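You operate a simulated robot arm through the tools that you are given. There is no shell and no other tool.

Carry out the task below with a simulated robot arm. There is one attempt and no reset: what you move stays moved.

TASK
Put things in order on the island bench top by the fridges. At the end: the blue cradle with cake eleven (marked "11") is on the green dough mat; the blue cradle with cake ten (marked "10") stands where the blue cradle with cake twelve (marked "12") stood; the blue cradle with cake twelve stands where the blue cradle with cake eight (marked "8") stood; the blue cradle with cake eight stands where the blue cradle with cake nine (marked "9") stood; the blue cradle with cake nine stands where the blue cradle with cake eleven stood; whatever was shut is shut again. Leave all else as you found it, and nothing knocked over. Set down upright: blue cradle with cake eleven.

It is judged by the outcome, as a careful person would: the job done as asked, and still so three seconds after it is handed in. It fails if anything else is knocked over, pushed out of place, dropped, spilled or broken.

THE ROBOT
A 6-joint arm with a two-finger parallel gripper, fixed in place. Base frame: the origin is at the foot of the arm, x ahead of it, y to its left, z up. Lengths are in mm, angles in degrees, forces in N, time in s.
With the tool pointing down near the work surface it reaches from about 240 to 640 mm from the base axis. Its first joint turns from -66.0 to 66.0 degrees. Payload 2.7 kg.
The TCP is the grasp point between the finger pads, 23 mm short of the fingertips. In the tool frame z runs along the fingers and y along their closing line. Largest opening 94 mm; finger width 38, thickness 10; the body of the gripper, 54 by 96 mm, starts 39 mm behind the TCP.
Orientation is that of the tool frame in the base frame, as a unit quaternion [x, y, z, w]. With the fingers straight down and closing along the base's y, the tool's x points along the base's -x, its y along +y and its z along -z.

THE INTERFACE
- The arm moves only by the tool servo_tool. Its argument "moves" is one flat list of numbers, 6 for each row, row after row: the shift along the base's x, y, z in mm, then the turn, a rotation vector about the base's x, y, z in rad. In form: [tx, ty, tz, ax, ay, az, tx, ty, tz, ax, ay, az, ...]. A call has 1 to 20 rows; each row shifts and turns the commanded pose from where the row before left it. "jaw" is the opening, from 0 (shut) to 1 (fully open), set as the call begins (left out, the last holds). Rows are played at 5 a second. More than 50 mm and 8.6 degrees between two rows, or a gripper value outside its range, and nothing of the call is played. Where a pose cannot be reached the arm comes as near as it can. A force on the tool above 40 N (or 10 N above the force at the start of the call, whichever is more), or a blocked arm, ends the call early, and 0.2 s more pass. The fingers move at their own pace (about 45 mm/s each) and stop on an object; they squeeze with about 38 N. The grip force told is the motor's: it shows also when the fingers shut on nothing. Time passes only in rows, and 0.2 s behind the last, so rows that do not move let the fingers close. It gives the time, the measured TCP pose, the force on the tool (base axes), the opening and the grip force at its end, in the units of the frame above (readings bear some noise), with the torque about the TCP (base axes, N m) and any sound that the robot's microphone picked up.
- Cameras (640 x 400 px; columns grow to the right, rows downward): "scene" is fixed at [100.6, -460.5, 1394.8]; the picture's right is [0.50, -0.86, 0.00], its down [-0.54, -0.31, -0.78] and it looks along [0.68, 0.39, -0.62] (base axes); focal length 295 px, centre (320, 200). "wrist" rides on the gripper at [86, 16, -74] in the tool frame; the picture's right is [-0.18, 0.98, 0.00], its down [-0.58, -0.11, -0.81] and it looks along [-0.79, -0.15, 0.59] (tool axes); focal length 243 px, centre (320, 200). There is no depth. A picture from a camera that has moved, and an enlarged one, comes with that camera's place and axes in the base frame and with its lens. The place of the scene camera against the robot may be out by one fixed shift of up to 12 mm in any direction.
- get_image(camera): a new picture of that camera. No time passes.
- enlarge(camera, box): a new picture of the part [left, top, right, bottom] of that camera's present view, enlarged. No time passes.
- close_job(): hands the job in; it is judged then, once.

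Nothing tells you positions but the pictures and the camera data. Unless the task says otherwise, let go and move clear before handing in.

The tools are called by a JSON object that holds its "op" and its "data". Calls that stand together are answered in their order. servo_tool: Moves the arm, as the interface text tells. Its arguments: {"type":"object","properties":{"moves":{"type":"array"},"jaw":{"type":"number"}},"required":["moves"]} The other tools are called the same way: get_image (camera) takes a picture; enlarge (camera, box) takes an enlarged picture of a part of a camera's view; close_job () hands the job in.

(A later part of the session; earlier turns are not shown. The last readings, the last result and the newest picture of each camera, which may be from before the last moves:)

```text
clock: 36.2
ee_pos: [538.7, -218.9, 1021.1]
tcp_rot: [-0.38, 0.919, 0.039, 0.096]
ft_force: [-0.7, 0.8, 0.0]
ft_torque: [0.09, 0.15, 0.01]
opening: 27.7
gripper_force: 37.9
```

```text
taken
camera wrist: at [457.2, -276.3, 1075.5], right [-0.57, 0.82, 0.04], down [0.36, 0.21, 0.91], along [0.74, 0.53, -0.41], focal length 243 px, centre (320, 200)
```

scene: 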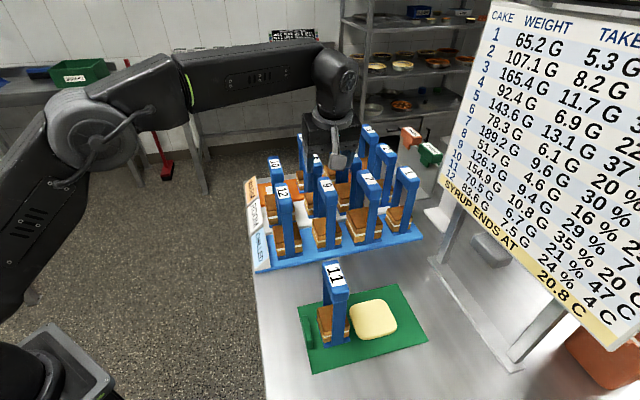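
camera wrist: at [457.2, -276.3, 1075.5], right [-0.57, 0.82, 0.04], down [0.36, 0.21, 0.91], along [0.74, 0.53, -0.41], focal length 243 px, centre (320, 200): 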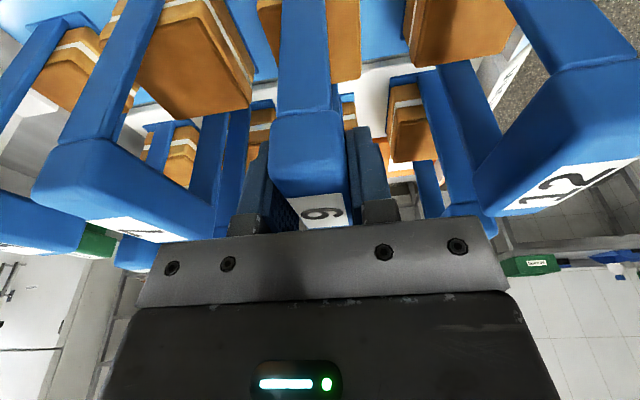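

Cradle 9 is gripped. I'll lift it 50 mm and draw it forward off the tray.

{"op": "servo_tool", "data": {"moves": [0, 0, 3, 0, 0, 0, 0, 0, 8, 0, 0, 0, 0, 0, 12, 0, 0, 0, 0, 0, 12, 0, 0, 0, 0, 0, 10, 0, 0, 0, 0, 0, 5, 0, 0, 0, -5.7, -5.7, 0, 0, 0, 0, -11.3, -11.3, 0, 0, 0, 0, -14.1, -14.1, 0, 0, 0, 0, -14.1, -14.1, 0, 0, 0, 0, -14.1, -14.1, 0, 0, 0, 0, -10.6, -10.6, 0, 0, 0, 0, -5.7, -5.7, 0, 0, 0, 0, 0, 0, 0, 0, 0, 0]}}

{"op": "get_image", "data": {"camera": "wrist"}}

{"op": "get_image", "data": {"camera": "scene"}}

```text
clock: 39.2
ee_pos: [464.2, -293.1, 1072.9]
tcp_rot: [-0.38, 0.919, 0.04, 0.097]
ft_force: [-0.2, -0.2, -1.6]
ft_torque: [-0.01, -0.01, 0.01]
opening: 27.6
gripper_force: 37.8
```

```text
taken
camera wrist: at [381.1, -351.3, 1126.6], right [-0.57, 0.82, 0.04], down [0.36, 0.21, 0.91], along [0.74, 0.53, -0.41], focal length 243 px, centre (320, 200)
```

wrist: 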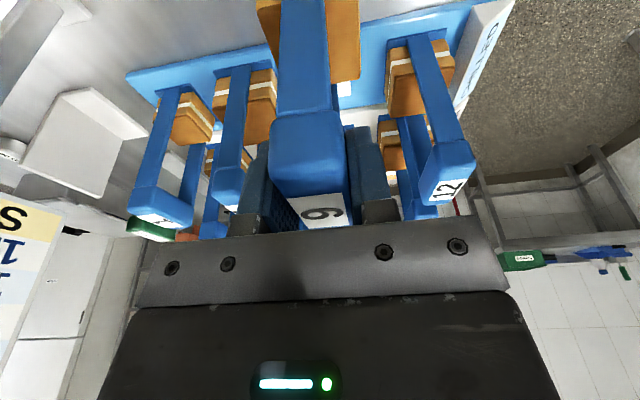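

```text
taken
```

scene: 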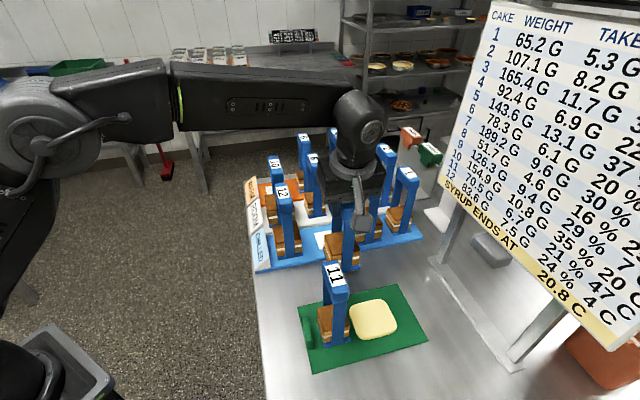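

Cradle 9 is out in front of the tray, between the tray and cradle 11. I'll move it left past the front of cradle 12.

{"op": "servo_tool", "data": {"moves": [-7.1, 7.1, 0, 0, 0, 0, -12.7, 12.7, 0, 0, 0, 0, -15.6, 15.6, 0, 0, 0, 0, -15.6, 15.6, 0, 0, 0, 0, -15.6, 15.6, 0, 0, 0, 0, -15.6, 15.6, 0, 0, 0, 0, -15.6, 15.6, 0, 0, 0, 0, -15.6, 15.6, 0, 0, 0, 0, -15.6, 15.6, 0, 0, 0, 0, -10.6, 10.6, 0, 0, 0, 0, -5.7, 5.7, 0, 0, 0, 0, 0, 0, 0, 0, 0, 0]}}

{"op": "get_image", "data": {"camera": "scene"}}

{"op": "get_image", "data": {"camera": "wrist"}}

```text
clock: 41.8
ee_pos: [319.0, -147.5, 1071.4]
tcp_rot: [-0.381, 0.919, 0.04, 0.097]
ft_force: [-0.5, 0.0, -0.8]
ft_torque: [-0.02, -0.03, -0.01]
opening: 27.8
gripper_force: 38.5
```

```text
taken
```

scene: 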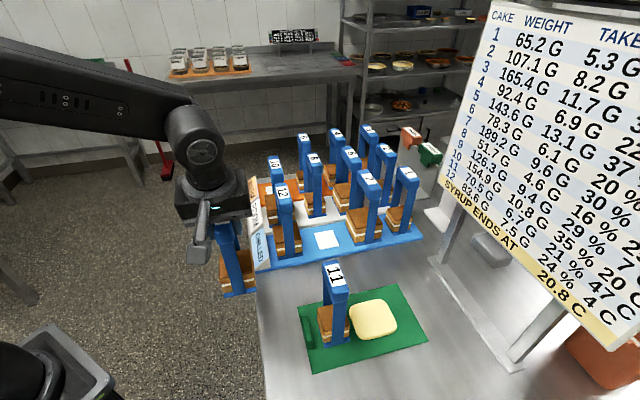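

```text
taken
camera wrist: at [236.2, -205.6, 1126.5], right [-0.57, 0.82, 0.04], down [0.36, 0.21, 0.91], along [0.74, 0.53, -0.41], focal length 243 px, centre (320, 200)
```

wrist: 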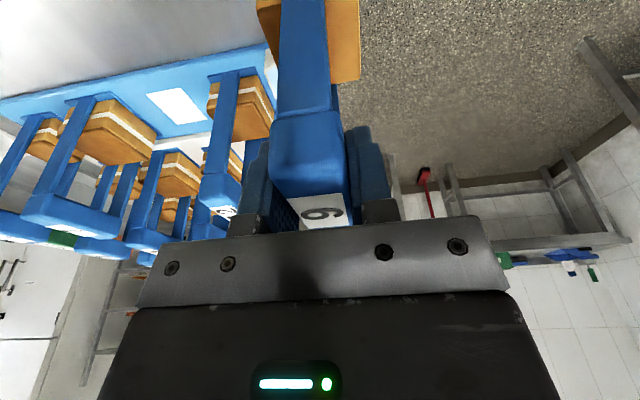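

There's a white square on the tray marking where 9 stood, which helps with alignment. I'll carry 9 back along the left side of the tray, level with 11's old place.

{"op": "servo_tool", "data": {"moves": [7, 7, 0, 0, 0, 0, 13, 13, 0, 0, 0, 0, 17, 17, 0, 0, 0, 0, 17, 17, 0, 0, 0, 0, 17, 17, 0, 0, 0, 0, 17, 17, 0, 0, 0, 0, 17, 17, 0, 0, 0, 0, 17, 17, 0, 0, 0, 0, 17, 17, 0, 0, 0, 0, 17, 17, 0, 0, 0, 0, 17, 17, 0, 0, 0, 0, 17, 17, 0, 0, 0, 0, 17, 17, 0, 0, 0, 0, 17, 17, 0, 0, 0, 0, 9, 9, 0, 0, 0, 0, 4.9, 4.9, 0, 0, 0, 0, 0, 0, 0, 0, 0, 0]}}

{"op": "get_image", "data": {"camera": "scene"}}

{"op": "get_image", "data": {"camera": "wrist"}}

{"op": "enlarge", "data": {"camera": "scene", "box": [220, 110, 340, 260]}}

```text
clock: 45.4
ee_pos: [556.3, 89.1, 1071.5]
tcp_rot: [-0.38, 0.919, 0.04, 0.096]
ft_force: [0.1, 0.0, -1.9]
ft_torque: [-0.03, 0.0, 0.03]
opening: 27.7
gripper_force: 37.7
```

```text
taken
```

scene: 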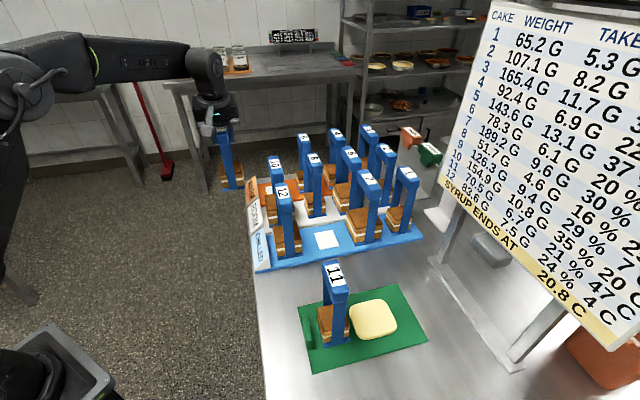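

```text
taken
camera wrist: at [473.8, 32.4, 1126.6], right [-0.57, 0.82, 0.04], down [0.36, 0.21, 0.91], along [0.74, 0.53, -0.41], focal length 243 px, centre (320, 200)
```

wrist: 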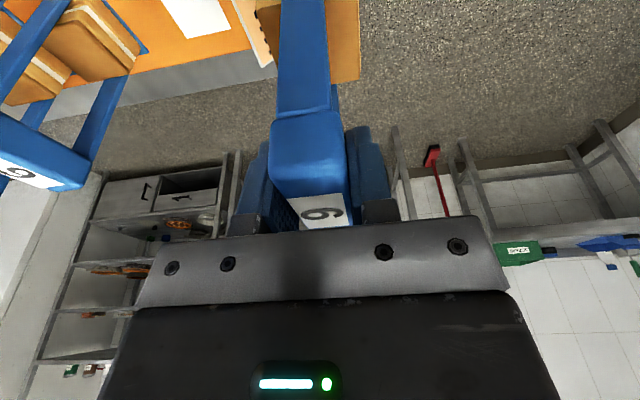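

```text
2.67 times, centred on (280, 185) of scene
camera zoom: at [100.7, -460.5, 1394.8], right [0.5, -0.86, 0.0], down [-0.54, -0.31, -0.78], along [0.68, 0.39, -0.62], focal length 786 px, centre (427, 240)
```

zoom: 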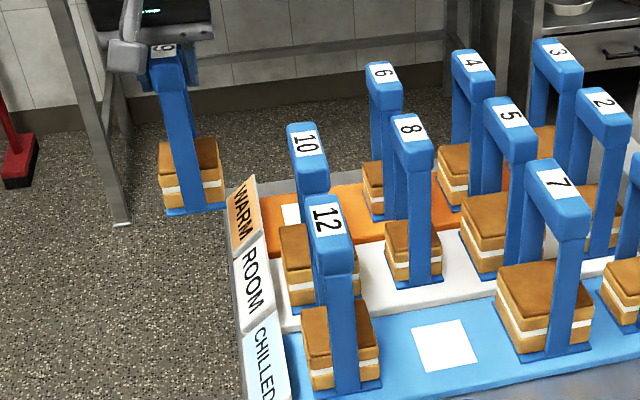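

Cradle 9 is level with 11's old place, whose white marker is visible. I'll move it right, over the placard, staying within reach.

{"op": "servo_tool", "data": {"moves": [6, -6, 0, 0, 0, 0, 10, -10, 0, 0, 0, 0, 13, -13, 0, 0, 0, 0, 13, -13, 0, 0, 0, 0, 13, -13, -2, 0, 0, 0, 10.6, -10.6, -2, 0, 0, 0, 3, -3, -1, 0, 0, 0, 0, 0, 0, 0, 0, 0]}}

{"op": "get_image", "data": {"camera": "wrist"}}

{"op": "enlarge", "data": {"camera": "scene", "box": [220, 80, 340, 230]}}

```text
clock: 47.2
ee_pos: [624.4, 21.6, 1066.7]
tcp_rot: [-0.381, 0.919, 0.04, 0.096]
ft_force: [-0.9, 0.2, -1.5]
ft_torque: [0.02, 0.01, 0.0]
opening: 27.5
gripper_force: 37.8
```

```text
taken
camera wrist: at [541.8, -36.2, 1121.8], right [-0.57, 0.82, 0.04], down [0.36, 0.21, 0.91], along [0.74, 0.53, -0.41], focal length 243 px, centre (320, 200)
```

wrist: 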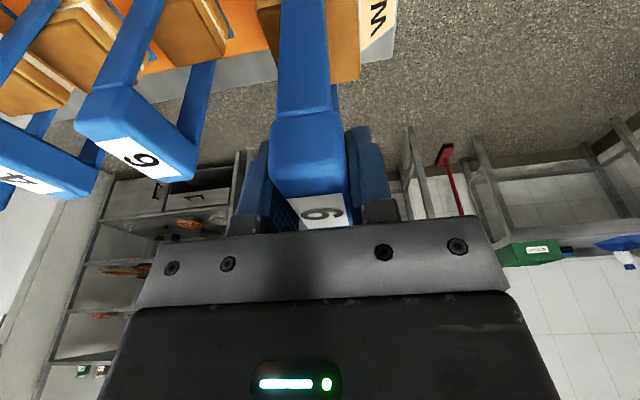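

```text
2.67 times, centred on (280, 155) of scene
camera zoom: at [100.6, -460.5, 1394.8], right [0.5, -0.86, 0.0], down [-0.54, -0.31, -0.78], along [0.68, 0.39, -0.62], focal length 786 px, centre (427, 320)
```

zoom: 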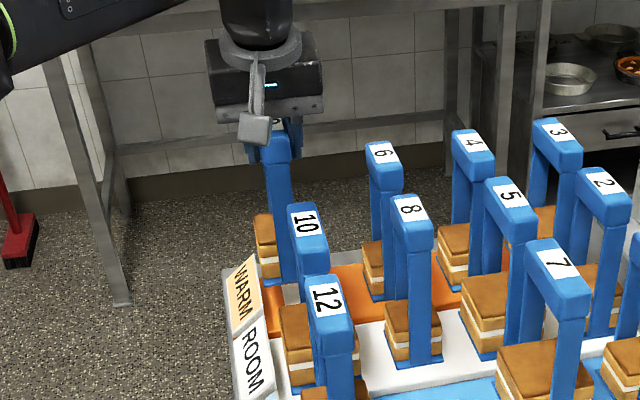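

The cradle is about 14 mm short of its target line. I'll finish the shift while descending to just above the tray.

{"op": "servo_tool", "data": {"moves": [3.4, -3.1, -5, 0, 0, 0, 3.3, -3.1, -6, 0, 0, 0, 3.3, -3.1, -6, 0, 0, 0, 0, 0, -8, 0, 0, 0, 0, 0, -7, 0, 0, 0, 0, 0, -4, 0, 0, 0, 0, 0, 0, 0, 0, 0]}}

{"op": "get_image", "data": {"camera": "wrist"}}

{"op": "enlarge", "data": {"camera": "scene", "box": [220, 80, 340, 230]}}

```text
clock: 48.8
ee_pos: [634.8, 11.4, 1031.3]
tcp_rot: [-0.381, 0.919, 0.04, 0.097]
ft_force: [-1.1, 0.3, -1.8]
ft_torque: [0.03, 0.05, 0.02]
opening: 27.9
gripper_force: 38.2
```

```text
taken
camera wrist: at [553.0, -46.7, 1085.6], right [-0.57, 0.82, 0.04], down [0.36, 0.21, 0.91], along [0.74, 0.53, -0.41], focal length 243 px, centre (320, 200)
```

wrist: 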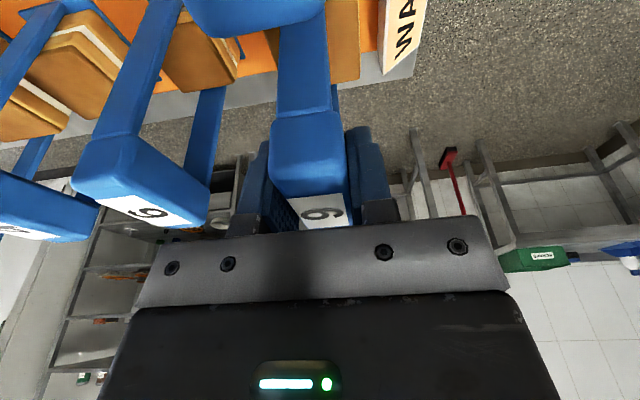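

```text
2.67 times, centred on (280, 155) of scene
camera zoom: at [100.6, -460.5, 1394.8], right [0.5, -0.86, 0.0], down [-0.54, -0.31, -0.78], along [0.68, 0.39, -0.62], focal length 786 px, centre (427, 320)
```

zoom: 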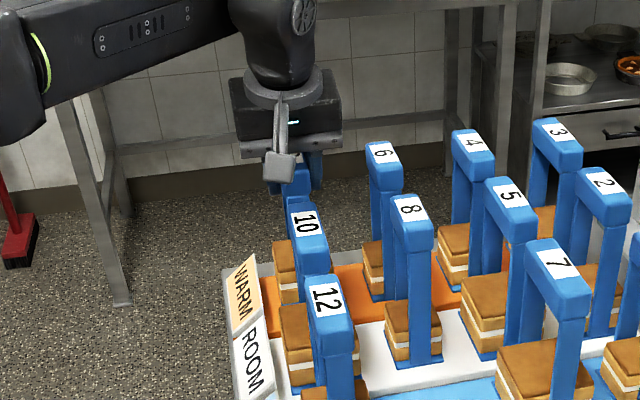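

I'm about 1.8 mm too far right, so I'll trim that and lower gently to contact.

{"op": "servo_tool", "data": {"moves": [-1.3, 1.3, -2, 0, 0, 0, 0, 0, -2.5, 0, 0, 0, 0, 0, -2, 0, 0, 0, 0, 0, 0, 0, 0, 0]}}

{"op": "servo_tool", "data": {"moves": [0, 0, -1.5, 0, 0, 0, 0, 0, 0, 0, 0, 0]}}

{"op": "servo_tool", "data": {"moves": [0, 0, -1.2, 0, 0, 0, 0, 0, 0, 0, 0, 0]}}

```text
clock: 49.8
ee_pos: [634.5, 13.2, 1025.0]
tcp_rot: [-0.38, 0.919, 0.04, 0.097]
ft_force: [-0.8, 0.2, -1.4]
ft_torque: [-0.04, 0.0, -0.02]
opening: 27.7
gripper_force: 38.1
```

```text
clock: 50.4
ee_pos: [633.7, 12.2, 1022.7]
tcp_rot: [-0.381, 0.919, 0.04, 0.097]
ft_force: [-0.1, 0.5, -1.9]
ft_torque: [0.01, -0.02, -0.01]
opening: 27.6
gripper_force: 37.5
```

```text
clock: 51.0
ee_pos: [634.2, 13.1, 1022.0]
tcp_rot: [-0.38, 0.919, 0.04, 0.096]
ft_force: [-0.1, -0.6, -1.3]
ft_torque: [0.01, 0.03, -0.01]
opening: 27.9
gripper_force: 38.2
```

Not touching yet, so I'll continue in small steps.

{"op": "servo_tool", "data": {"moves": [0, 0, -1, 0, 0, 0, 0, 0, 0, 0, 0, 0]}}

{"op": "servo_tool", "data": {"moves": [0, 0, -0.8, 0, 0, 0, 0, 0, 0, 0, 0, 0]}}

```text
clock: 51.6
ee_pos: [634.0, 12.7, 1021.8]
tcp_rot: [-0.381, 0.919, 0.04, 0.096]
ft_force: [-0.2, 0.3, -1.0]
ft_torque: [0.0, 0.03, 0.0]
opening: 27.7
gripper_force: 37.8
```

```text
clock: 52.2
ee_pos: [633.8, 12.5, 1020.6]
tcp_rot: [-0.38, 0.919, 0.039, 0.098]
ft_force: [-1.4, -1.2, 5.5]
ft_torque: [-0.05, 0.35, 0.04]
opening: 27.5
gripper_force: 38.2
```

Contact is light at about 5 N. I'll open the jaws now and look.

{"op": "servo_tool", "data": {"moves": [0, 0, 0, 0, 0, 0, 0, 0, 0, 0, 0, 0, 0, 0, 0, 0, 0, 0, 0, 0, 0, 0, 0, 0], "jaw": 0.7}}

{"op": "get_image", "data": {"camera": "wrist"}}

{"op": "enlarge", "data": {"camera": "scene", "box": [220, 80, 340, 230]}}

```text
clock: 53.2
ee_pos: [633.8, 12.8, 1019.0]
tcp_rot: [-0.381, 0.919, 0.04, 0.097]
ft_force: [0.3, 0.2, 0.3]
ft_torque: [0.01, 0.01, 0.01]
opening: 65.7
gripper_force: 0.0
```

```text
taken
camera wrist: at [551.3, -44.9, 1074.4], right [-0.57, 0.82, 0.04], down [0.36, 0.21, 0.91], along [0.74, 0.53, -0.41], focal length 243 px, centre (320, 200)
```

wrist: 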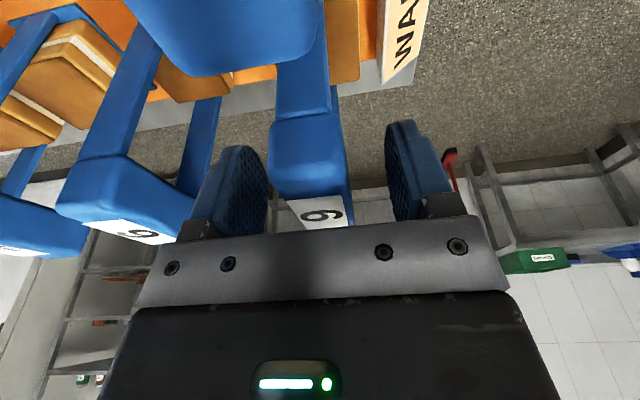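

```text
2.67 times, centred on (280, 155) of scene
camera zoom: at [100.6, -460.5, 1394.8], right [0.5, -0.86, 0.0], down [-0.54, -0.31, -0.78], along [0.68, 0.39, -0.62], focal length 786 px, centre (427, 320)
```

zoom: 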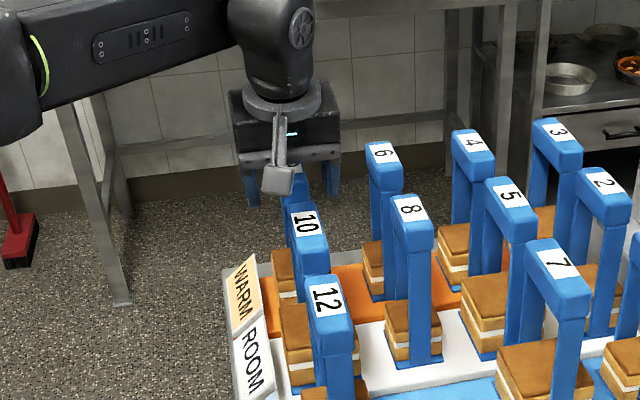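

Cradle 9 stands where 11 was. I'll rise straight up, adding tilt to 20° for reach margin, then cross over towards cradle 8.

{"op": "servo_tool", "data": {"moves": [0, 0, 10, 0, 0, 0, 0, 0, 15, 0, 0, 0, 0, 0, 8, 0.0494, -0.0494, 0, 0, 0, 10, 0.0494, -0.0494, 0, 0, 0, 12, 0, 0, 0, 0, 0, 10, 0, 0, 0, -1.5, -10, 0, 0, 0, 0, -3, -20, 0, 0, 0, 0, -3, -20, 0, 0, 0, 0, -3, -22, 0, 0, 0, 0, -3, -22, 0, 0, 0, 0, -3, -22, 0, 0, 0, 0, -3, -20, 0, 0, 0, 0, -3, -20, 0, 0, 0, 0, 0, 0, 0, 0, 0, 0]}}

{"op": "get_image", "data": {"camera": "wrist"}}

{"op": "enlarge", "data": {"camera": "wrist", "box": [200, 0, 440, 160]}}

{"op": "get_image", "data": {"camera": "scene"}}

```text
clock: 56.4
ee_pos: [612.0, -141.3, 1083.4]
tcp_rot: [-0.377, 0.91, 0.067, 0.161]
ft_force: [1.0, -0.5, 0.5]
ft_torque: [0.01, -0.04, -0.02]
opening: 65.8
gripper_force: 0.0
```

```text
taken
camera wrist: at [525.0, -205.2, 1123.0], right [-0.57, 0.82, 0.06], down [0.27, 0.11, 0.96], along [0.77, 0.57, -0.28], focal length 243 px, centre (320, 200)
```

wrist: 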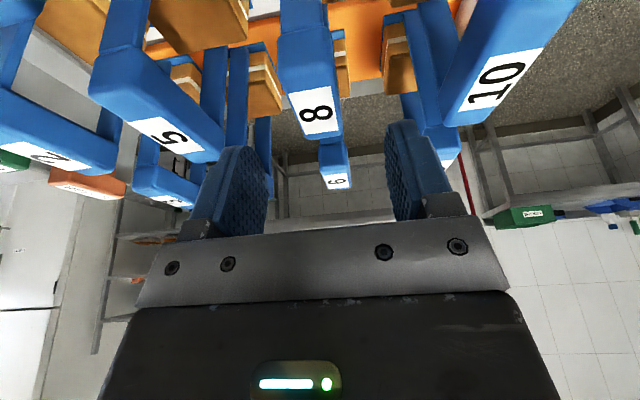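

```text
2.50 times, centred on (320, 80) of wrist
camera zoom: at [525.0, -205.2, 1123.0], right [-0.57, 0.82, 0.06], down [0.27, 0.11, 0.96], along [0.77, 0.57, -0.28], focal length 606 px, centre (320, 500)
```

zoom: 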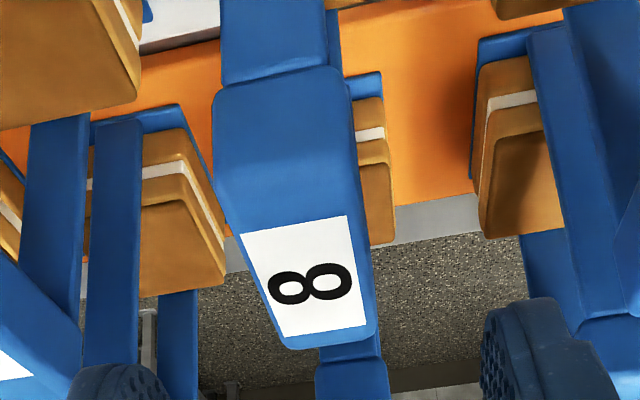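

```text
taken
```

scene: 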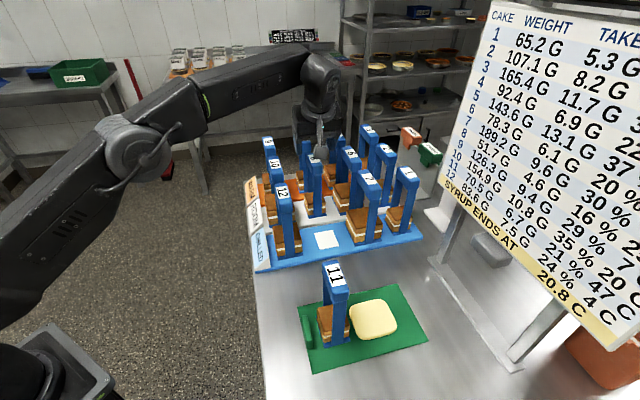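

Label 8 is at tray position p=345.4, q=533.6, so the tool needs a small shift. I'll align and descend around its bar.

{"op": "servo_tool", "data": {"moves": [4.6, 3.7, -5, 0, 0, 0, 4.7, 3.7, -5, 0, 0, 0, 0, 0, -10, 0, 0, 0, 0, 0, 0, 0, 0, 0]}}

{"op": "get_image", "data": {"camera": "wrist"}}

```text
clock: 57.4
ee_pos: [621.7, -135.7, 1064.1]
tcp_rot: [-0.377, 0.91, 0.067, 0.161]
ft_force: [-0.3, 0.7, -0.8]
ft_torque: [0.0, 0.01, -0.02]
opening: 65.8
gripper_force: 0.1
```

```text
taken
camera wrist: at [534.5, -198.3, 1103.9], right [-0.57, 0.82, 0.06], down [0.27, 0.11, 0.96], along [0.77, 0.57, -0.28], focal length 243 px, centre (320, 200)
```

wrist: 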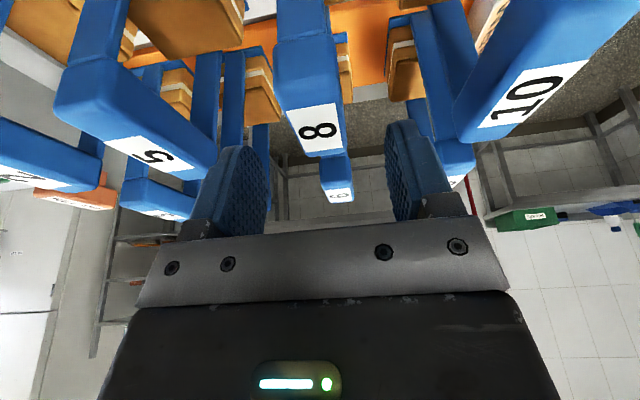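

Cradle 8's bar is in line with the jaws. I'll descend to grip height and close.

{"op": "servo_tool", "data": {"moves": [0, 0, -12, 0, 0, 0, 0, 0, -12, 0, 0, 0, 0, 0, -12, 0, 0, 0, 0, 0, -7, 0, 0, 0, 0, 0, 0, 0, 0, 0]}}

{"op": "get_image", "data": {"camera": "wrist"}}

```text
clock: 58.6
ee_pos: [619.8, -136.1, 1022.8]
tcp_rot: [-0.377, 0.91, 0.066, 0.16]
ft_force: [0.8, 0.0, -0.2]
ft_torque: [0.0, -0.02, 0.0]
opening: 66.0
gripper_force: 0.0
```

```text
taken
camera wrist: at [533.1, -198.5, 1061.6], right [-0.57, 0.82, 0.06], down [0.27, 0.11, 0.96], along [0.77, 0.57, -0.28], focal length 243 px, centre (320, 200)
```

wrist: 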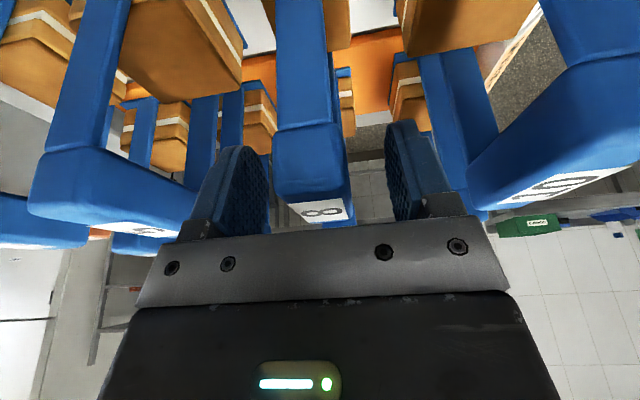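

{"op": "servo_tool", "data": {"moves": [0, 0, 0, 0, 0, 0, 0, 0, 0, 0, 0, 0, 0, 0, 0, 0, 0, 0, 0, 0, 0, 0, 0, 0, 0, 0, 0, 0, 0, 0], "jaw": 0}}

{"op": "get_image", "data": {"camera": "wrist"}}

```text
clock: 59.8
ee_pos: [620.6, -136.8, 1020.4]
tcp_rot: [-0.377, 0.91, 0.066, 0.161]
ft_force: [0.1, -0.7, 0.0]
ft_torque: [-0.02, -0.07, -0.01]
opening: 27.6
gripper_force: 38.6
```

```text
taken
camera wrist: at [533.2, -198.5, 1061.7], right [-0.57, 0.82, 0.06], down [0.27, 0.11, 0.96], along [0.77, 0.57, -0.28], focal length 243 px, centre (320, 200)
```

wrist: 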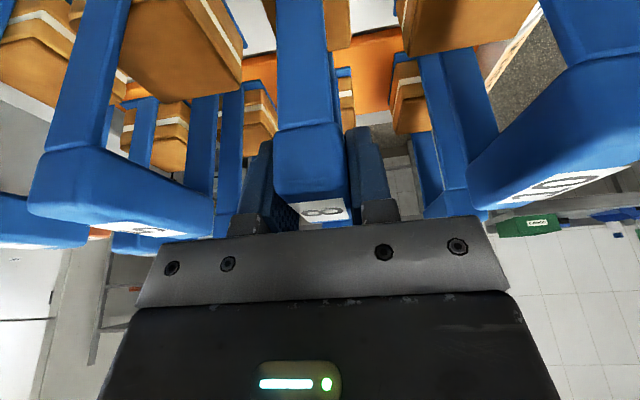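

Cradle 8 is gripped. I'll lift it 18 mm and slide it straight forward into 9's old place.

{"op": "servo_tool", "data": {"moves": [0, 0, 3, 0, 0, 0, 0, 0, 6, 0, 0, 0, 0, 0, 9, 0, 0, 0, -5, -5, 0, 0, 0, 0, -9, -9, 0, 0, 0, 0, -12, -12, 0, 0, 0, 0, -13, -13, 0, 0, 0, 0, -13, -13, 0, 0, 0, 0, -12, -12, 0, 0, 0, 0, -9, -9, 0, 0, 0, 0, -5, -5, 0, 0, 0, 0, -3.2, -3.2, 0, 0, 0, 0, 0, 0, 0, 0, 0, 0]}}

{"op": "get_image", "data": {"camera": "wrist"}}

{"op": "enlarge", "data": {"camera": "scene", "box": [240, 150, 440, 290]}}

```text
clock: 62.6
ee_pos: [539.7, -215.5, 1039.7]
tcp_rot: [-0.377, 0.91, 0.066, 0.161]
ft_force: [-0.3, -0.9, -0.5]
ft_torque: [0.02, 0.0, -0.03]
opening: 27.5
gripper_force: 38.1
```

```text
taken
camera wrist: at [452.6, -279.1, 1080.2], right [-0.57, 0.82, 0.06], down [0.27, 0.11, 0.96], along [0.77, 0.57, -0.28], focal length 243 px, centre (320, 200)
```

wrist: 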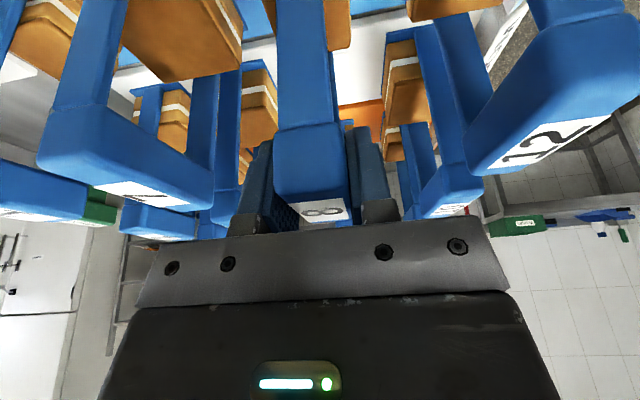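

```text
2.86 times, centred on (340, 220) of scene
camera zoom: at [100.6, -460.5, 1394.8], right [0.5, -0.86, 0.0], down [-0.54, -0.31, -0.78], along [0.68, 0.39, -0.62], focal length 842 px, centre (263, 143)
```

zoom: 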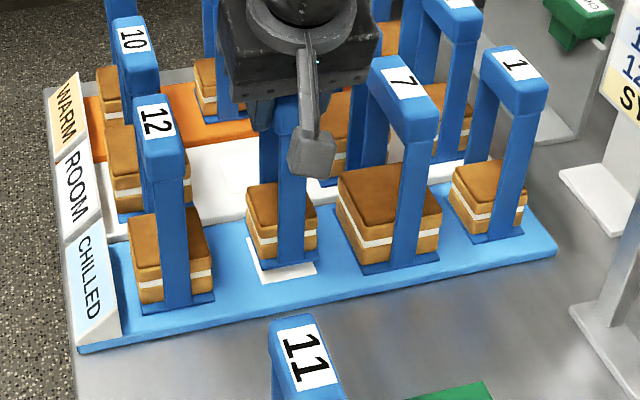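

Cradle 8 is above 9's marker. I'll lower it to contact.

{"op": "servo_tool", "data": {"moves": [0, 0, -5, 0, 0, 0, 0, 0, -5, 0, 0, 0, 0, 0, -4, 0, 0, 0, 0, 0, -2, 0, 0, 0, 0, 0, 0, 0, 0, 0]}}

{"op": "servo_tool", "data": {"moves": [0, 0, -1, 0, 0, 0, 0, 0, 0, 0, 0, 0]}}

{"op": "servo_tool", "data": {"moves": [0, 0, -0.8, 0, 0, 0, 0, 0, 0, 0, 0, 0]}}

{"op": "enlarge", "data": {"camera": "scene", "box": [240, 150, 440, 290]}}

```text
clock: 63.8
ee_pos: [540.1, -217.1, 1023.6]
tcp_rot: [-0.377, 0.91, 0.067, 0.161]
ft_force: [0.1, 0.4, -1.2]
ft_torque: [-0.04, 0.02, 0.01]
opening: 27.7
gripper_force: 38.3
```

```text
clock: 64.4
ee_pos: [539.2, -216.4, 1023.8]
tcp_rot: [-0.377, 0.91, 0.066, 0.16]
ft_force: [0.5, 0.6, -1.7]
ft_torque: [0.01, 0.03, 0.0]
opening: 27.7
gripper_force: 38.3
```

```text
clock: 65.0
ee_pos: [539.7, -216.4, 1022.9]
tcp_rot: [-0.377, 0.91, 0.067, 0.161]
ft_force: [0.1, -0.2, -0.6]
ft_torque: [0.01, -0.03, -0.03]
opening: 27.3
gripper_force: 37.9
```

```text
2.86 times, centred on (340, 220) of scene
camera zoom: at [100.6, -460.5, 1394.8], right [0.5, -0.86, 0.0], down [-0.54, -0.31, -0.78], along [0.68, 0.39, -0.62], focal length 842 px, centre (263, 143)
```

zoom: 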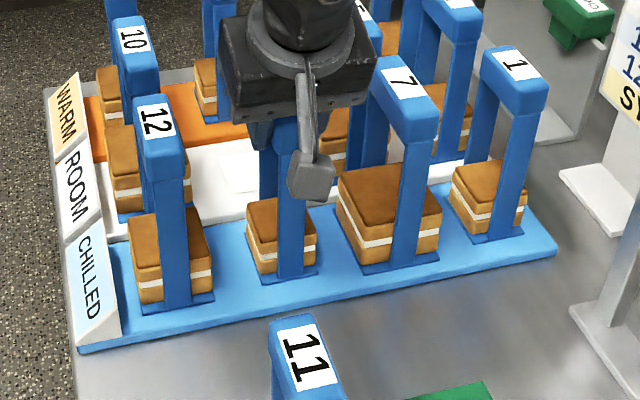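

{"op": "servo_tool", "data": {"moves": [0, 0, -0.8, 0, 0, 0, 0, 0, 0, 0, 0, 0]}}

{"op": "servo_tool", "data": {"moves": [0, 0, -0.8, 0, 0, 0, 0, 0, 0, 0, 0, 0]}}

```text
clock: 65.6
ee_pos: [538.7, -216.5, 1022.1]
tcp_rot: [-0.376, 0.91, 0.066, 0.16]
ft_force: [-0.9, -0.4, 0.6]
ft_torque: [-0.02, -0.01, 0.01]
opening: 28.2
gripper_force: 37.9
```

```text
clock: 66.2
ee_pos: [539.0, -217.1, 1022.5]
tcp_rot: [-0.377, 0.91, 0.066, 0.161]
ft_force: [-2.6, -0.6, 7.1]
ft_torque: [-0.08, 0.39, 0.03]
opening: 27.6
gripper_force: 37.5
```

Contact has been made at a light 7 N, so I'll release cradle 8.

{"op": "servo_tool", "data": {"moves": [0, 0, 0, 0, 0, 0, 0, 0, 0, 0, 0, 0, 0, 0, 0, 0, 0, 0, 0, 0, 0, 0, 0, 0], "jaw": 0.7}}

{"op": "get_image", "data": {"camera": "wrist"}}

```text
clock: 67.2
ee_pos: [539.4, -214.9, 1020.8]
tcp_rot: [-0.377, 0.91, 0.067, 0.16]
ft_force: [-0.9, -0.2, -0.8]
ft_torque: [-0.03, -0.02, 0.01]
opening: 65.8
gripper_force: 0.1
```

```text
taken
camera wrist: at [452.5, -278.6, 1060.8], right [-0.57, 0.82, 0.06], down [0.27, 0.11, 0.96], along [0.77, 0.57, -0.28], focal length 243 px, centre (320, 200)
```

wrist: 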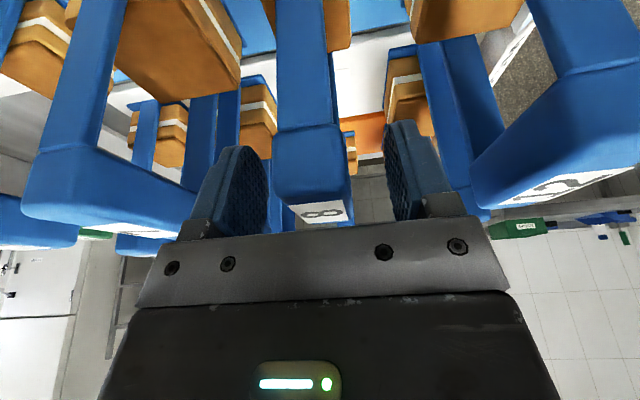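

Cradle 8 stands in 9's place. I'll rise and move over cradle 12.

{"op": "servo_tool", "data": {"moves": [0, 0, 10, 0, 0, 0, 0, 0, 16, 0, 0, 0, 0, 0, 18, 0, 0, 0, 0, 0, 18, 0, 0, 0, -8, 8, 0, 0, 0, 0, -15, 15, 0, 0, 0, 0, -18, 18, 0, 0, 0, 0, -16, 16, 0, 0, 0, 0, -10, 10, 0, 0, 0, 0, 0, 0, 0, 0, 0, 0]}}

{"op": "get_image", "data": {"camera": "wrist"}}

{"op": "enlarge", "data": {"camera": "wrist", "box": [200, 0, 440, 160]}}

{"op": "enlarge", "data": {"camera": "scene", "box": [240, 110, 440, 290]}}

```text
clock: 69.4
ee_pos: [472.1, -149.4, 1083.1]
tcp_rot: [-0.377, 0.91, 0.066, 0.161]
ft_force: [0.1, 0.4, -0.2]
ft_torque: [-0.01, -0.02, -0.01]
opening: 65.9
gripper_force: 0.1
```

```text
taken
camera wrist: at [385.4, -212.8, 1123.4], right [-0.57, 0.82, 0.06], down [0.27, 0.11, 0.96], along [0.77, 0.57, -0.28], focal length 243 px, centre (320, 200)
```

wrist: 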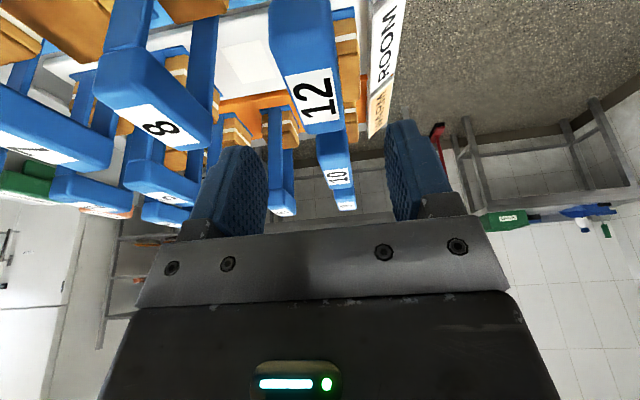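

```text
2.50 times, centred on (320, 80) of wrist
camera zoom: at [385.4, -212.8, 1123.4], right [-0.57, 0.82, 0.06], down [0.27, 0.11, 0.96], along [0.77, 0.57, -0.28], focal length 606 px, centre (320, 500)
```

zoom: 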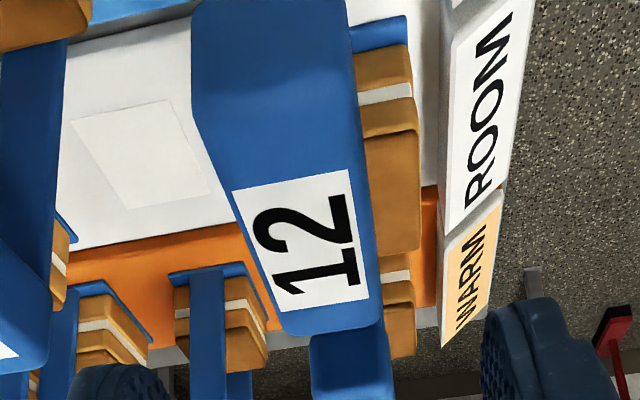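

```text
2.22 times, centred on (340, 200) of scene
camera zoom: at [100.6, -460.5, 1394.8], right [0.5, -0.86, 0.0], down [-0.54, -0.31, -0.78], along [0.68, 0.39, -0.62], focal length 655 px, centre (276, 200)
```

zoom: 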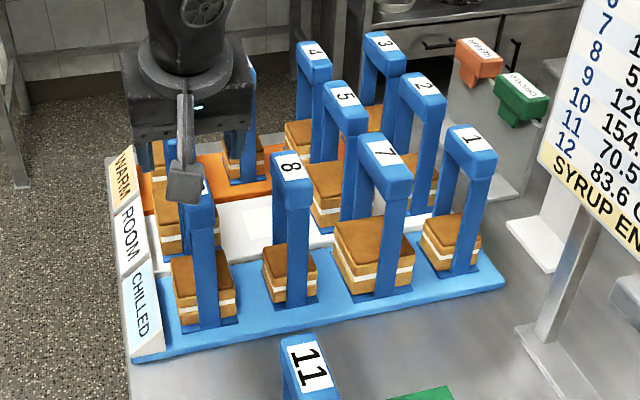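

Cradle 12's bar is centred at (230.4, 438.4) in tray coordinates, right on the grid. I'll descend and grip it.

{"op": "servo_tool", "data": {"moves": [0.1, 1, -12, 0, 0, 0, 0, 0, -15, 0, 0, 0, 0, 0, -15, 0, 0, 0, 0, 0, -12, 0, 0, 0, 0, 0, -8, 0, 0, 0, 0, 0, 0, 0, 0, 0]}}

{"op": "get_image", "data": {"camera": "wrist"}}

```text
clock: 70.8
ee_pos: [471.3, -149.2, 1020.8]
tcp_rot: [-0.377, 0.91, 0.066, 0.16]
ft_force: [-0.7, 0.6, -0.5]
ft_torque: [0.03, -0.01, 0.03]
opening: 65.9
gripper_force: 0.1
```

```text
taken
camera wrist: at [384.6, -211.7, 1060.5], right [-0.57, 0.82, 0.06], down [0.27, 0.11, 0.96], along [0.77, 0.57, -0.28], focal length 243 px, centre (320, 200)
```

wrist: 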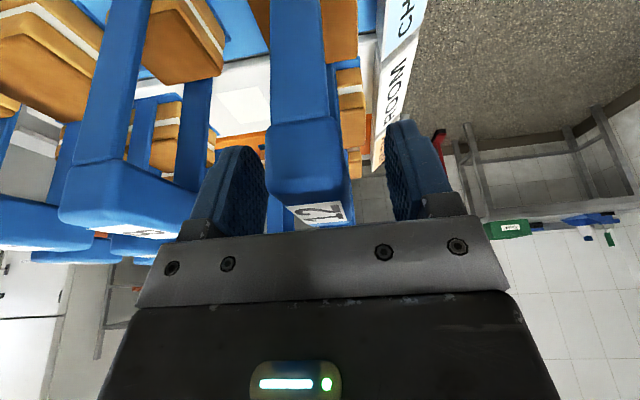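

{"op": "servo_tool", "data": {"moves": [0, 0, 0, 0, 0, 0, 0, 0, 0, 0, 0, 0, 0, 0, 0, 0, 0, 0, 0, 0, 0, 0, 0, 0, 0, 0, 0, 0, 0, 0], "jaw": 0}}

{"op": "get_image", "data": {"camera": "wrist"}}

```text
clock: 72.0
ee_pos: [471.5, -149.8, 1021.2]
tcp_rot: [-0.377, 0.91, 0.067, 0.16]
ft_force: [0.3, -0.1, -0.2]
ft_torque: [-0.02, -0.04, -0.03]
opening: 27.7
gripper_force: 37.5
```

```text
taken
camera wrist: at [384.6, -211.7, 1060.7], right [-0.57, 0.82, 0.06], down [0.27, 0.11, 0.96], along [0.77, 0.57, -0.28], focal length 243 px, centre (320, 200)
```

wrist: 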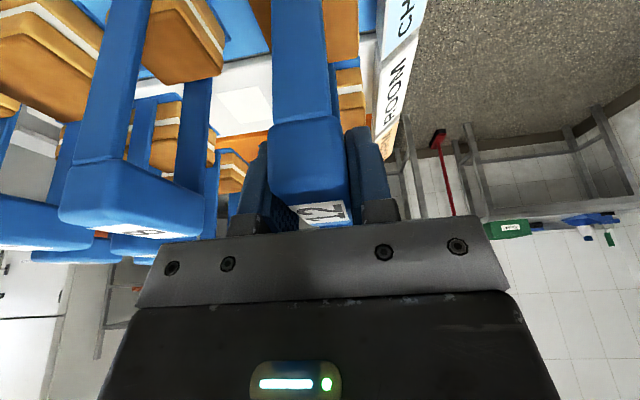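

Cradle 12 is gripped. I'll lift it 25 mm and bring it forward onto the free steel between tray and mat as a temporary park.

{"op": "servo_tool", "data": {"moves": [0, 0, 3, 0, 0, 0, 0, 0, 7, 0, 0, 0, 0, 0, 8, 0, 0, 0, 0, 0, 7, 0, 0, 0, -5, -5, 0, 0, 0, 0, -9, -9, 0, 0, 0, 0, -12, -12, 0, 0, 0, 0, -13, -13, 0, 0, 0, 0, -12, -12, 0, 0, 0, 0, -10, -10, 0, 0, 0, 0, -7, -7, 0, 0, 0, 0, -4.4, -4.4, 0, 0, 0, 0, 0, 0, 0, 0, 0, 0]}}

{"op": "get_image", "data": {"camera": "wrist"}}

{"op": "enlarge", "data": {"camera": "scene", "box": [230, 160, 430, 340]}}

```text
clock: 74.8
ee_pos: [399.5, -221.5, 1046.4]
tcp_rot: [-0.376, 0.91, 0.067, 0.161]
ft_force: [-0.2, 0.2, -1.2]
ft_torque: [-0.02, 0.01, 0.03]
opening: 27.5
gripper_force: 37.5
```

```text
taken
camera wrist: at [312.3, -283.3, 1086.4], right [-0.57, 0.82, 0.06], down [0.27, 0.11, 0.96], along [0.77, 0.57, -0.28], focal length 243 px, centre (320, 200)
```

wrist: 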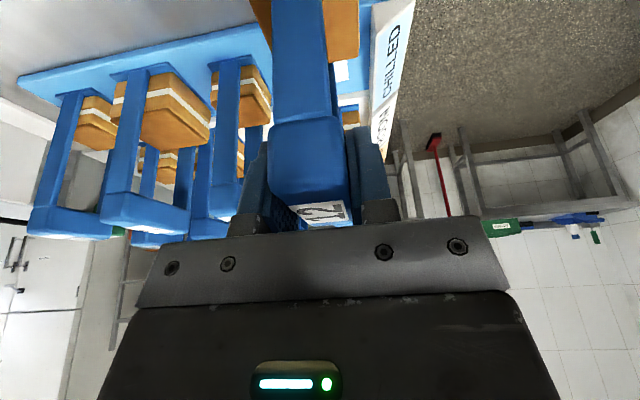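

```text
2.22 times, centred on (330, 250) of scene
camera zoom: at [100.6, -460.5, 1394.8], right [0.5, -0.86, 0.0], down [-0.54, -0.31, -0.78], along [0.68, 0.39, -0.62], focal length 655 px, centre (298, 89)
```

zoom: 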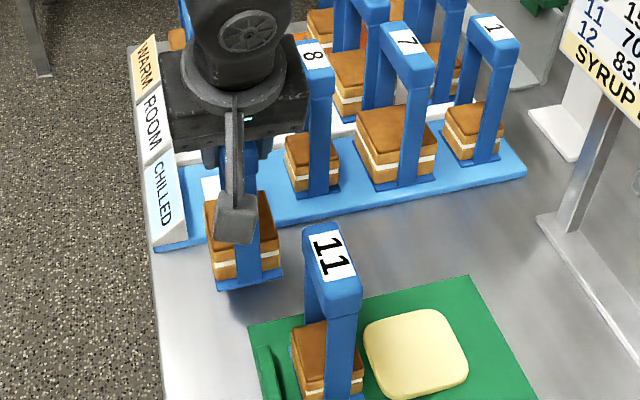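

Cradle 12 is over clear steel, with about 20 mm to both tray and mat. I'll lower it to contact.

{"op": "servo_tool", "data": {"moves": [0, 0, -6, 0, 0, 0, 0, 0, -10, 0, 0, 0, 0, 0, -9, 0, 0, 0, 0, 0, -5, 0, 0, 0, 0, 0, -2, 0, 0, 0, 0, 0, -2, 0, 0, 0, 0, 0, 0, 0, 0, 0]}}

{"op": "servo_tool", "data": {"moves": [0, 0, -1.2, 0, 0, 0, 0, 0, 0, 0, 0, 0]}}

{"op": "servo_tool", "data": {"moves": [0, 0, -1, 0, 0, 0, 0, 0, 0, 0, 0, 0]}}

{"op": "enlarge", "data": {"camera": "scene", "box": [250, 210, 390, 330]}}

```text
clock: 76.4
ee_pos: [399.5, -220.5, 1012.1]
tcp_rot: [-0.377, 0.91, 0.067, 0.161]
ft_force: [0.6, 0.6, -1.5]
ft_torque: [-0.03, 0.0, 0.02]
opening: 27.6
gripper_force: 37.8
```

```text
clock: 77.0
ee_pos: [400.6, -219.9, 1010.5]
tcp_rot: [-0.377, 0.91, 0.067, 0.161]
ft_force: [-0.5, 0.2, -1.3]
ft_torque: [0.0, 0.01, 0.0]
opening: 27.7
gripper_force: 38.3
```

```text
clock: 77.6
ee_pos: [400.6, -220.1, 1009.3]
tcp_rot: [-0.377, 0.91, 0.067, 0.16]
ft_force: [0.1, -0.4, -1.2]
ft_torque: [-0.02, -0.03, 0.0]
opening: 27.6
gripper_force: 37.9
```

```text
3.33 times, centred on (320, 270) of scene
camera zoom: at [100.6, -460.5, 1394.8], right [0.5, -0.86, 0.0], down [-0.54, -0.31, -0.78], along [0.68, 0.39, -0.62], focal length 982 px, centre (320, -33)
```

zoom: 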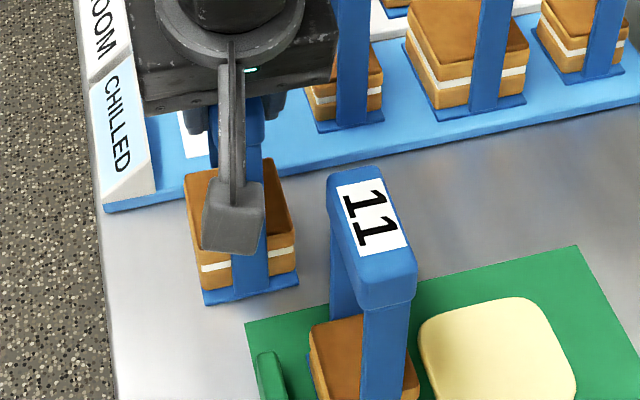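

{"op": "servo_tool", "data": {"moves": [0, 0, -1, 0, 0, 0, 0, 0, 0, 0, 0, 0]}}

{"op": "servo_tool", "data": {"moves": [0, 0, -0.8, 0, 0, 0, 0, 0, 0, 0, 0, 0]}}

{"op": "servo_tool", "data": {"moves": [0, 0, -0.8, 0, 0, 0, 0, 0, 0, 0, 0, 0]}}

```text
clock: 78.2
ee_pos: [400.1, -221.6, 1009.0]
tcp_rot: [-0.377, 0.91, 0.067, 0.161]
ft_force: [-0.3, 1.3, 3.0]
ft_torque: [0.12, 0.22, -0.05]
opening: 27.5
gripper_force: 38.1
```

```text
clock: 78.8
ee_pos: [400.6, -221.2, 1008.8]
tcp_rot: [-0.377, 0.909, 0.066, 0.163]
ft_force: [-5.9, 1.8, 17.8]
ft_torque: [0.18, 0.78, -0.03]
opening: 27.7
gripper_force: 38.1
```

```text
clock: 79.4
ee_pos: [400.3, -221.4, 1008.9]
tcp_rot: [-0.377, 0.91, 0.064, 0.162]
ft_force: [-5.0, 0.7, 28.0]
ft_torque: [0.04, 0.71, 0.01]
opening: 27.6
gripper_force: 38.3
```

Contact is firm, so I'll relieve the push by 1.4 mm and then release.

{"op": "servo_tool", "data": {"moves": [0, 0, 1.4, 0, 0, 0, 0, 0, 0, 0, 0, 0]}}

{"op": "servo_tool", "data": {"moves": [0, 0, 0, 0, 0, 0, 0, 0, 0, 0, 0, 0, 0, 0, 0, 0, 0, 0, 0, 0, 0, 0, 0, 0], "jaw": 0.7}}

{"op": "get_image", "data": {"camera": "wrist"}}

```text
clock: 80.0
ee_pos: [400.1, -221.6, 1007.6]
tcp_rot: [-0.378, 0.909, 0.066, 0.161]
ft_force: [3.0, -1.7, 12.0]
ft_torque: [-0.2, -0.73, 0.06]
opening: 27.6
gripper_force: 38.7
```

```text
clock: 81.0
ee_pos: [399.0, -221.4, 1008.3]
tcp_rot: [-0.376, 0.91, 0.067, 0.161]
ft_force: [0.3, -0.3, 0.5]
ft_torque: [-0.04, 0.02, -0.03]
opening: 65.4
gripper_force: 0.0
```

```text
taken
camera wrist: at [312.9, -283.8, 1048.7], right [-0.57, 0.82, 0.06], down [0.27, 0.11, 0.96], along [0.77, 0.57, -0.28], focal length 243 px, centre (320, 200)
```

wrist: 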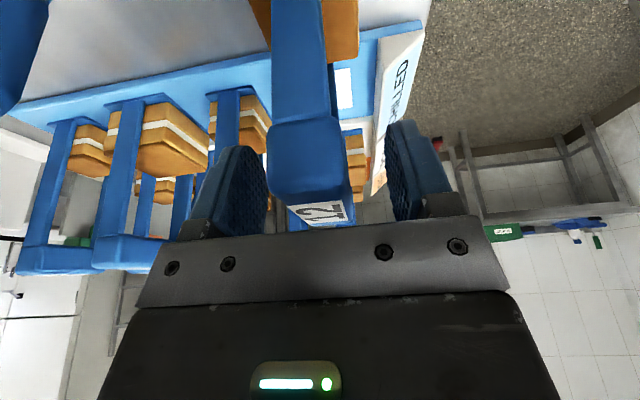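

Cradle 12 is parked upright. I'll rise and move over cradle 10.

{"op": "servo_tool", "data": {"moves": [0, 0, 10, 0, 0, 0, 0, 0, 18, 0, 0, 0, 0, 0, 20, 0, 0, 0, 0, 0, 20, 0, 0, 0, 0, 0, 8, 0, 0, 0, 8, 8, 0, 0, 0, 0, 16, 16, 0, 0, 0, 0, 20, 20, 0, 0, 0, 0, 20, 20, 0, 0, 0, 0, 20, 20, 0, 0, 0, 0, 20, 20, 0, 0, 0, 0, 20, 20, 0, 0, 0, 0, 16, 16, 0, 0, 0, 0, 8, 8, 0, 0, 0, 0, 5, 5, 0, 0, 0, 0, 0, 0, 0, 0, 0, 0]}}

{"op": "get_image", "data": {"camera": "wrist"}}

{"op": "enlarge", "data": {"camera": "wrist", "box": [200, 0, 440, 160]}}

{"op": "get_image", "data": {"camera": "scene"}}

```text
clock: 84.4
ee_pos: [553.1, -67.2, 1085.3]
tcp_rot: [-0.377, 0.91, 0.067, 0.161]
ft_force: [0.7, -0.5, -0.2]
ft_torque: [0.0, -0.01, 0.02]
opening: 65.8
gripper_force: 0.1
```

```text
taken
camera wrist: at [466.4, -130.3, 1124.2], right [-0.57, 0.82, 0.06], down [0.27, 0.11, 0.96], along [0.77, 0.57, -0.28], focal length 243 px, centre (320, 200)
```

wrist: 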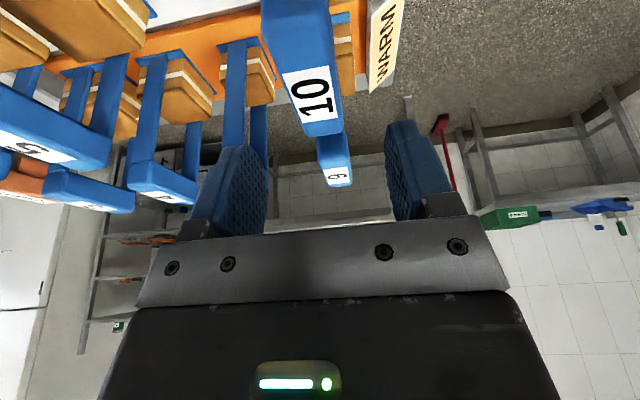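

```text
2.50 times, centred on (320, 80) of wrist
camera zoom: at [466.4, -130.3, 1124.2], right [-0.57, 0.82, 0.06], down [0.27, 0.11, 0.96], along [0.77, 0.57, -0.28], focal length 606 px, centre (320, 500)
```

zoom: 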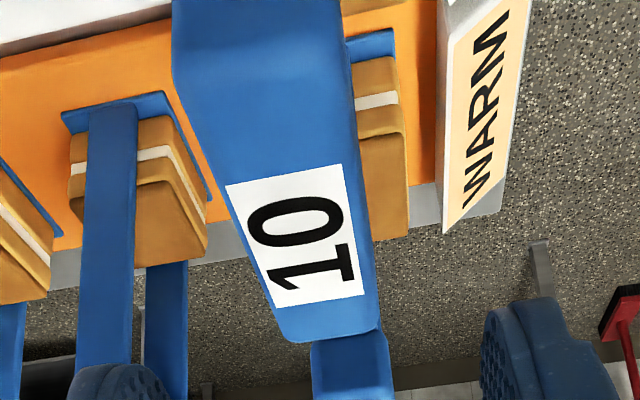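

```text
taken
```

scene: 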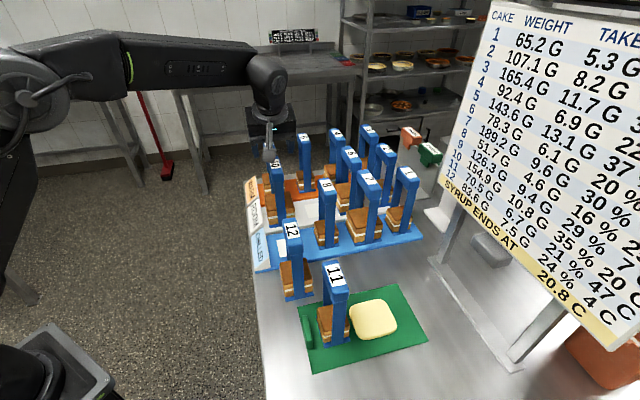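

Cradle 10 is centred within 1 mm. I'll descend and grip it.

{"op": "servo_tool", "data": {"moves": [0.6, -0.6, -12, 0, 0, 0, 0, 0, -15, 0, 0, 0, 0, 0, -15, 0, 0, 0, 0, 0, -13, 0, 0, 0, 0, 0, -8, 0, 0, 0, 0, 0, 0, 0, 0, 0]}}

{"op": "get_image", "data": {"camera": "wrist"}}

```text
clock: 85.8
ee_pos: [553.5, -68.7, 1021.5]
tcp_rot: [-0.377, 0.91, 0.067, 0.16]
ft_force: [0.0, -0.4, 1.1]
ft_torque: [0.0, 0.0, 0.01]
opening: 65.8
gripper_force: 0.0
```

```text
taken
camera wrist: at [466.5, -130.8, 1061.0], right [-0.57, 0.82, 0.06], down [0.27, 0.11, 0.96], along [0.77, 0.57, -0.28], focal length 243 px, centre (320, 200)
```

wrist: 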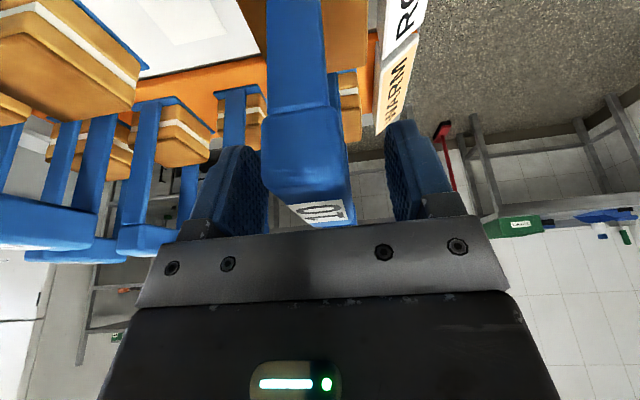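

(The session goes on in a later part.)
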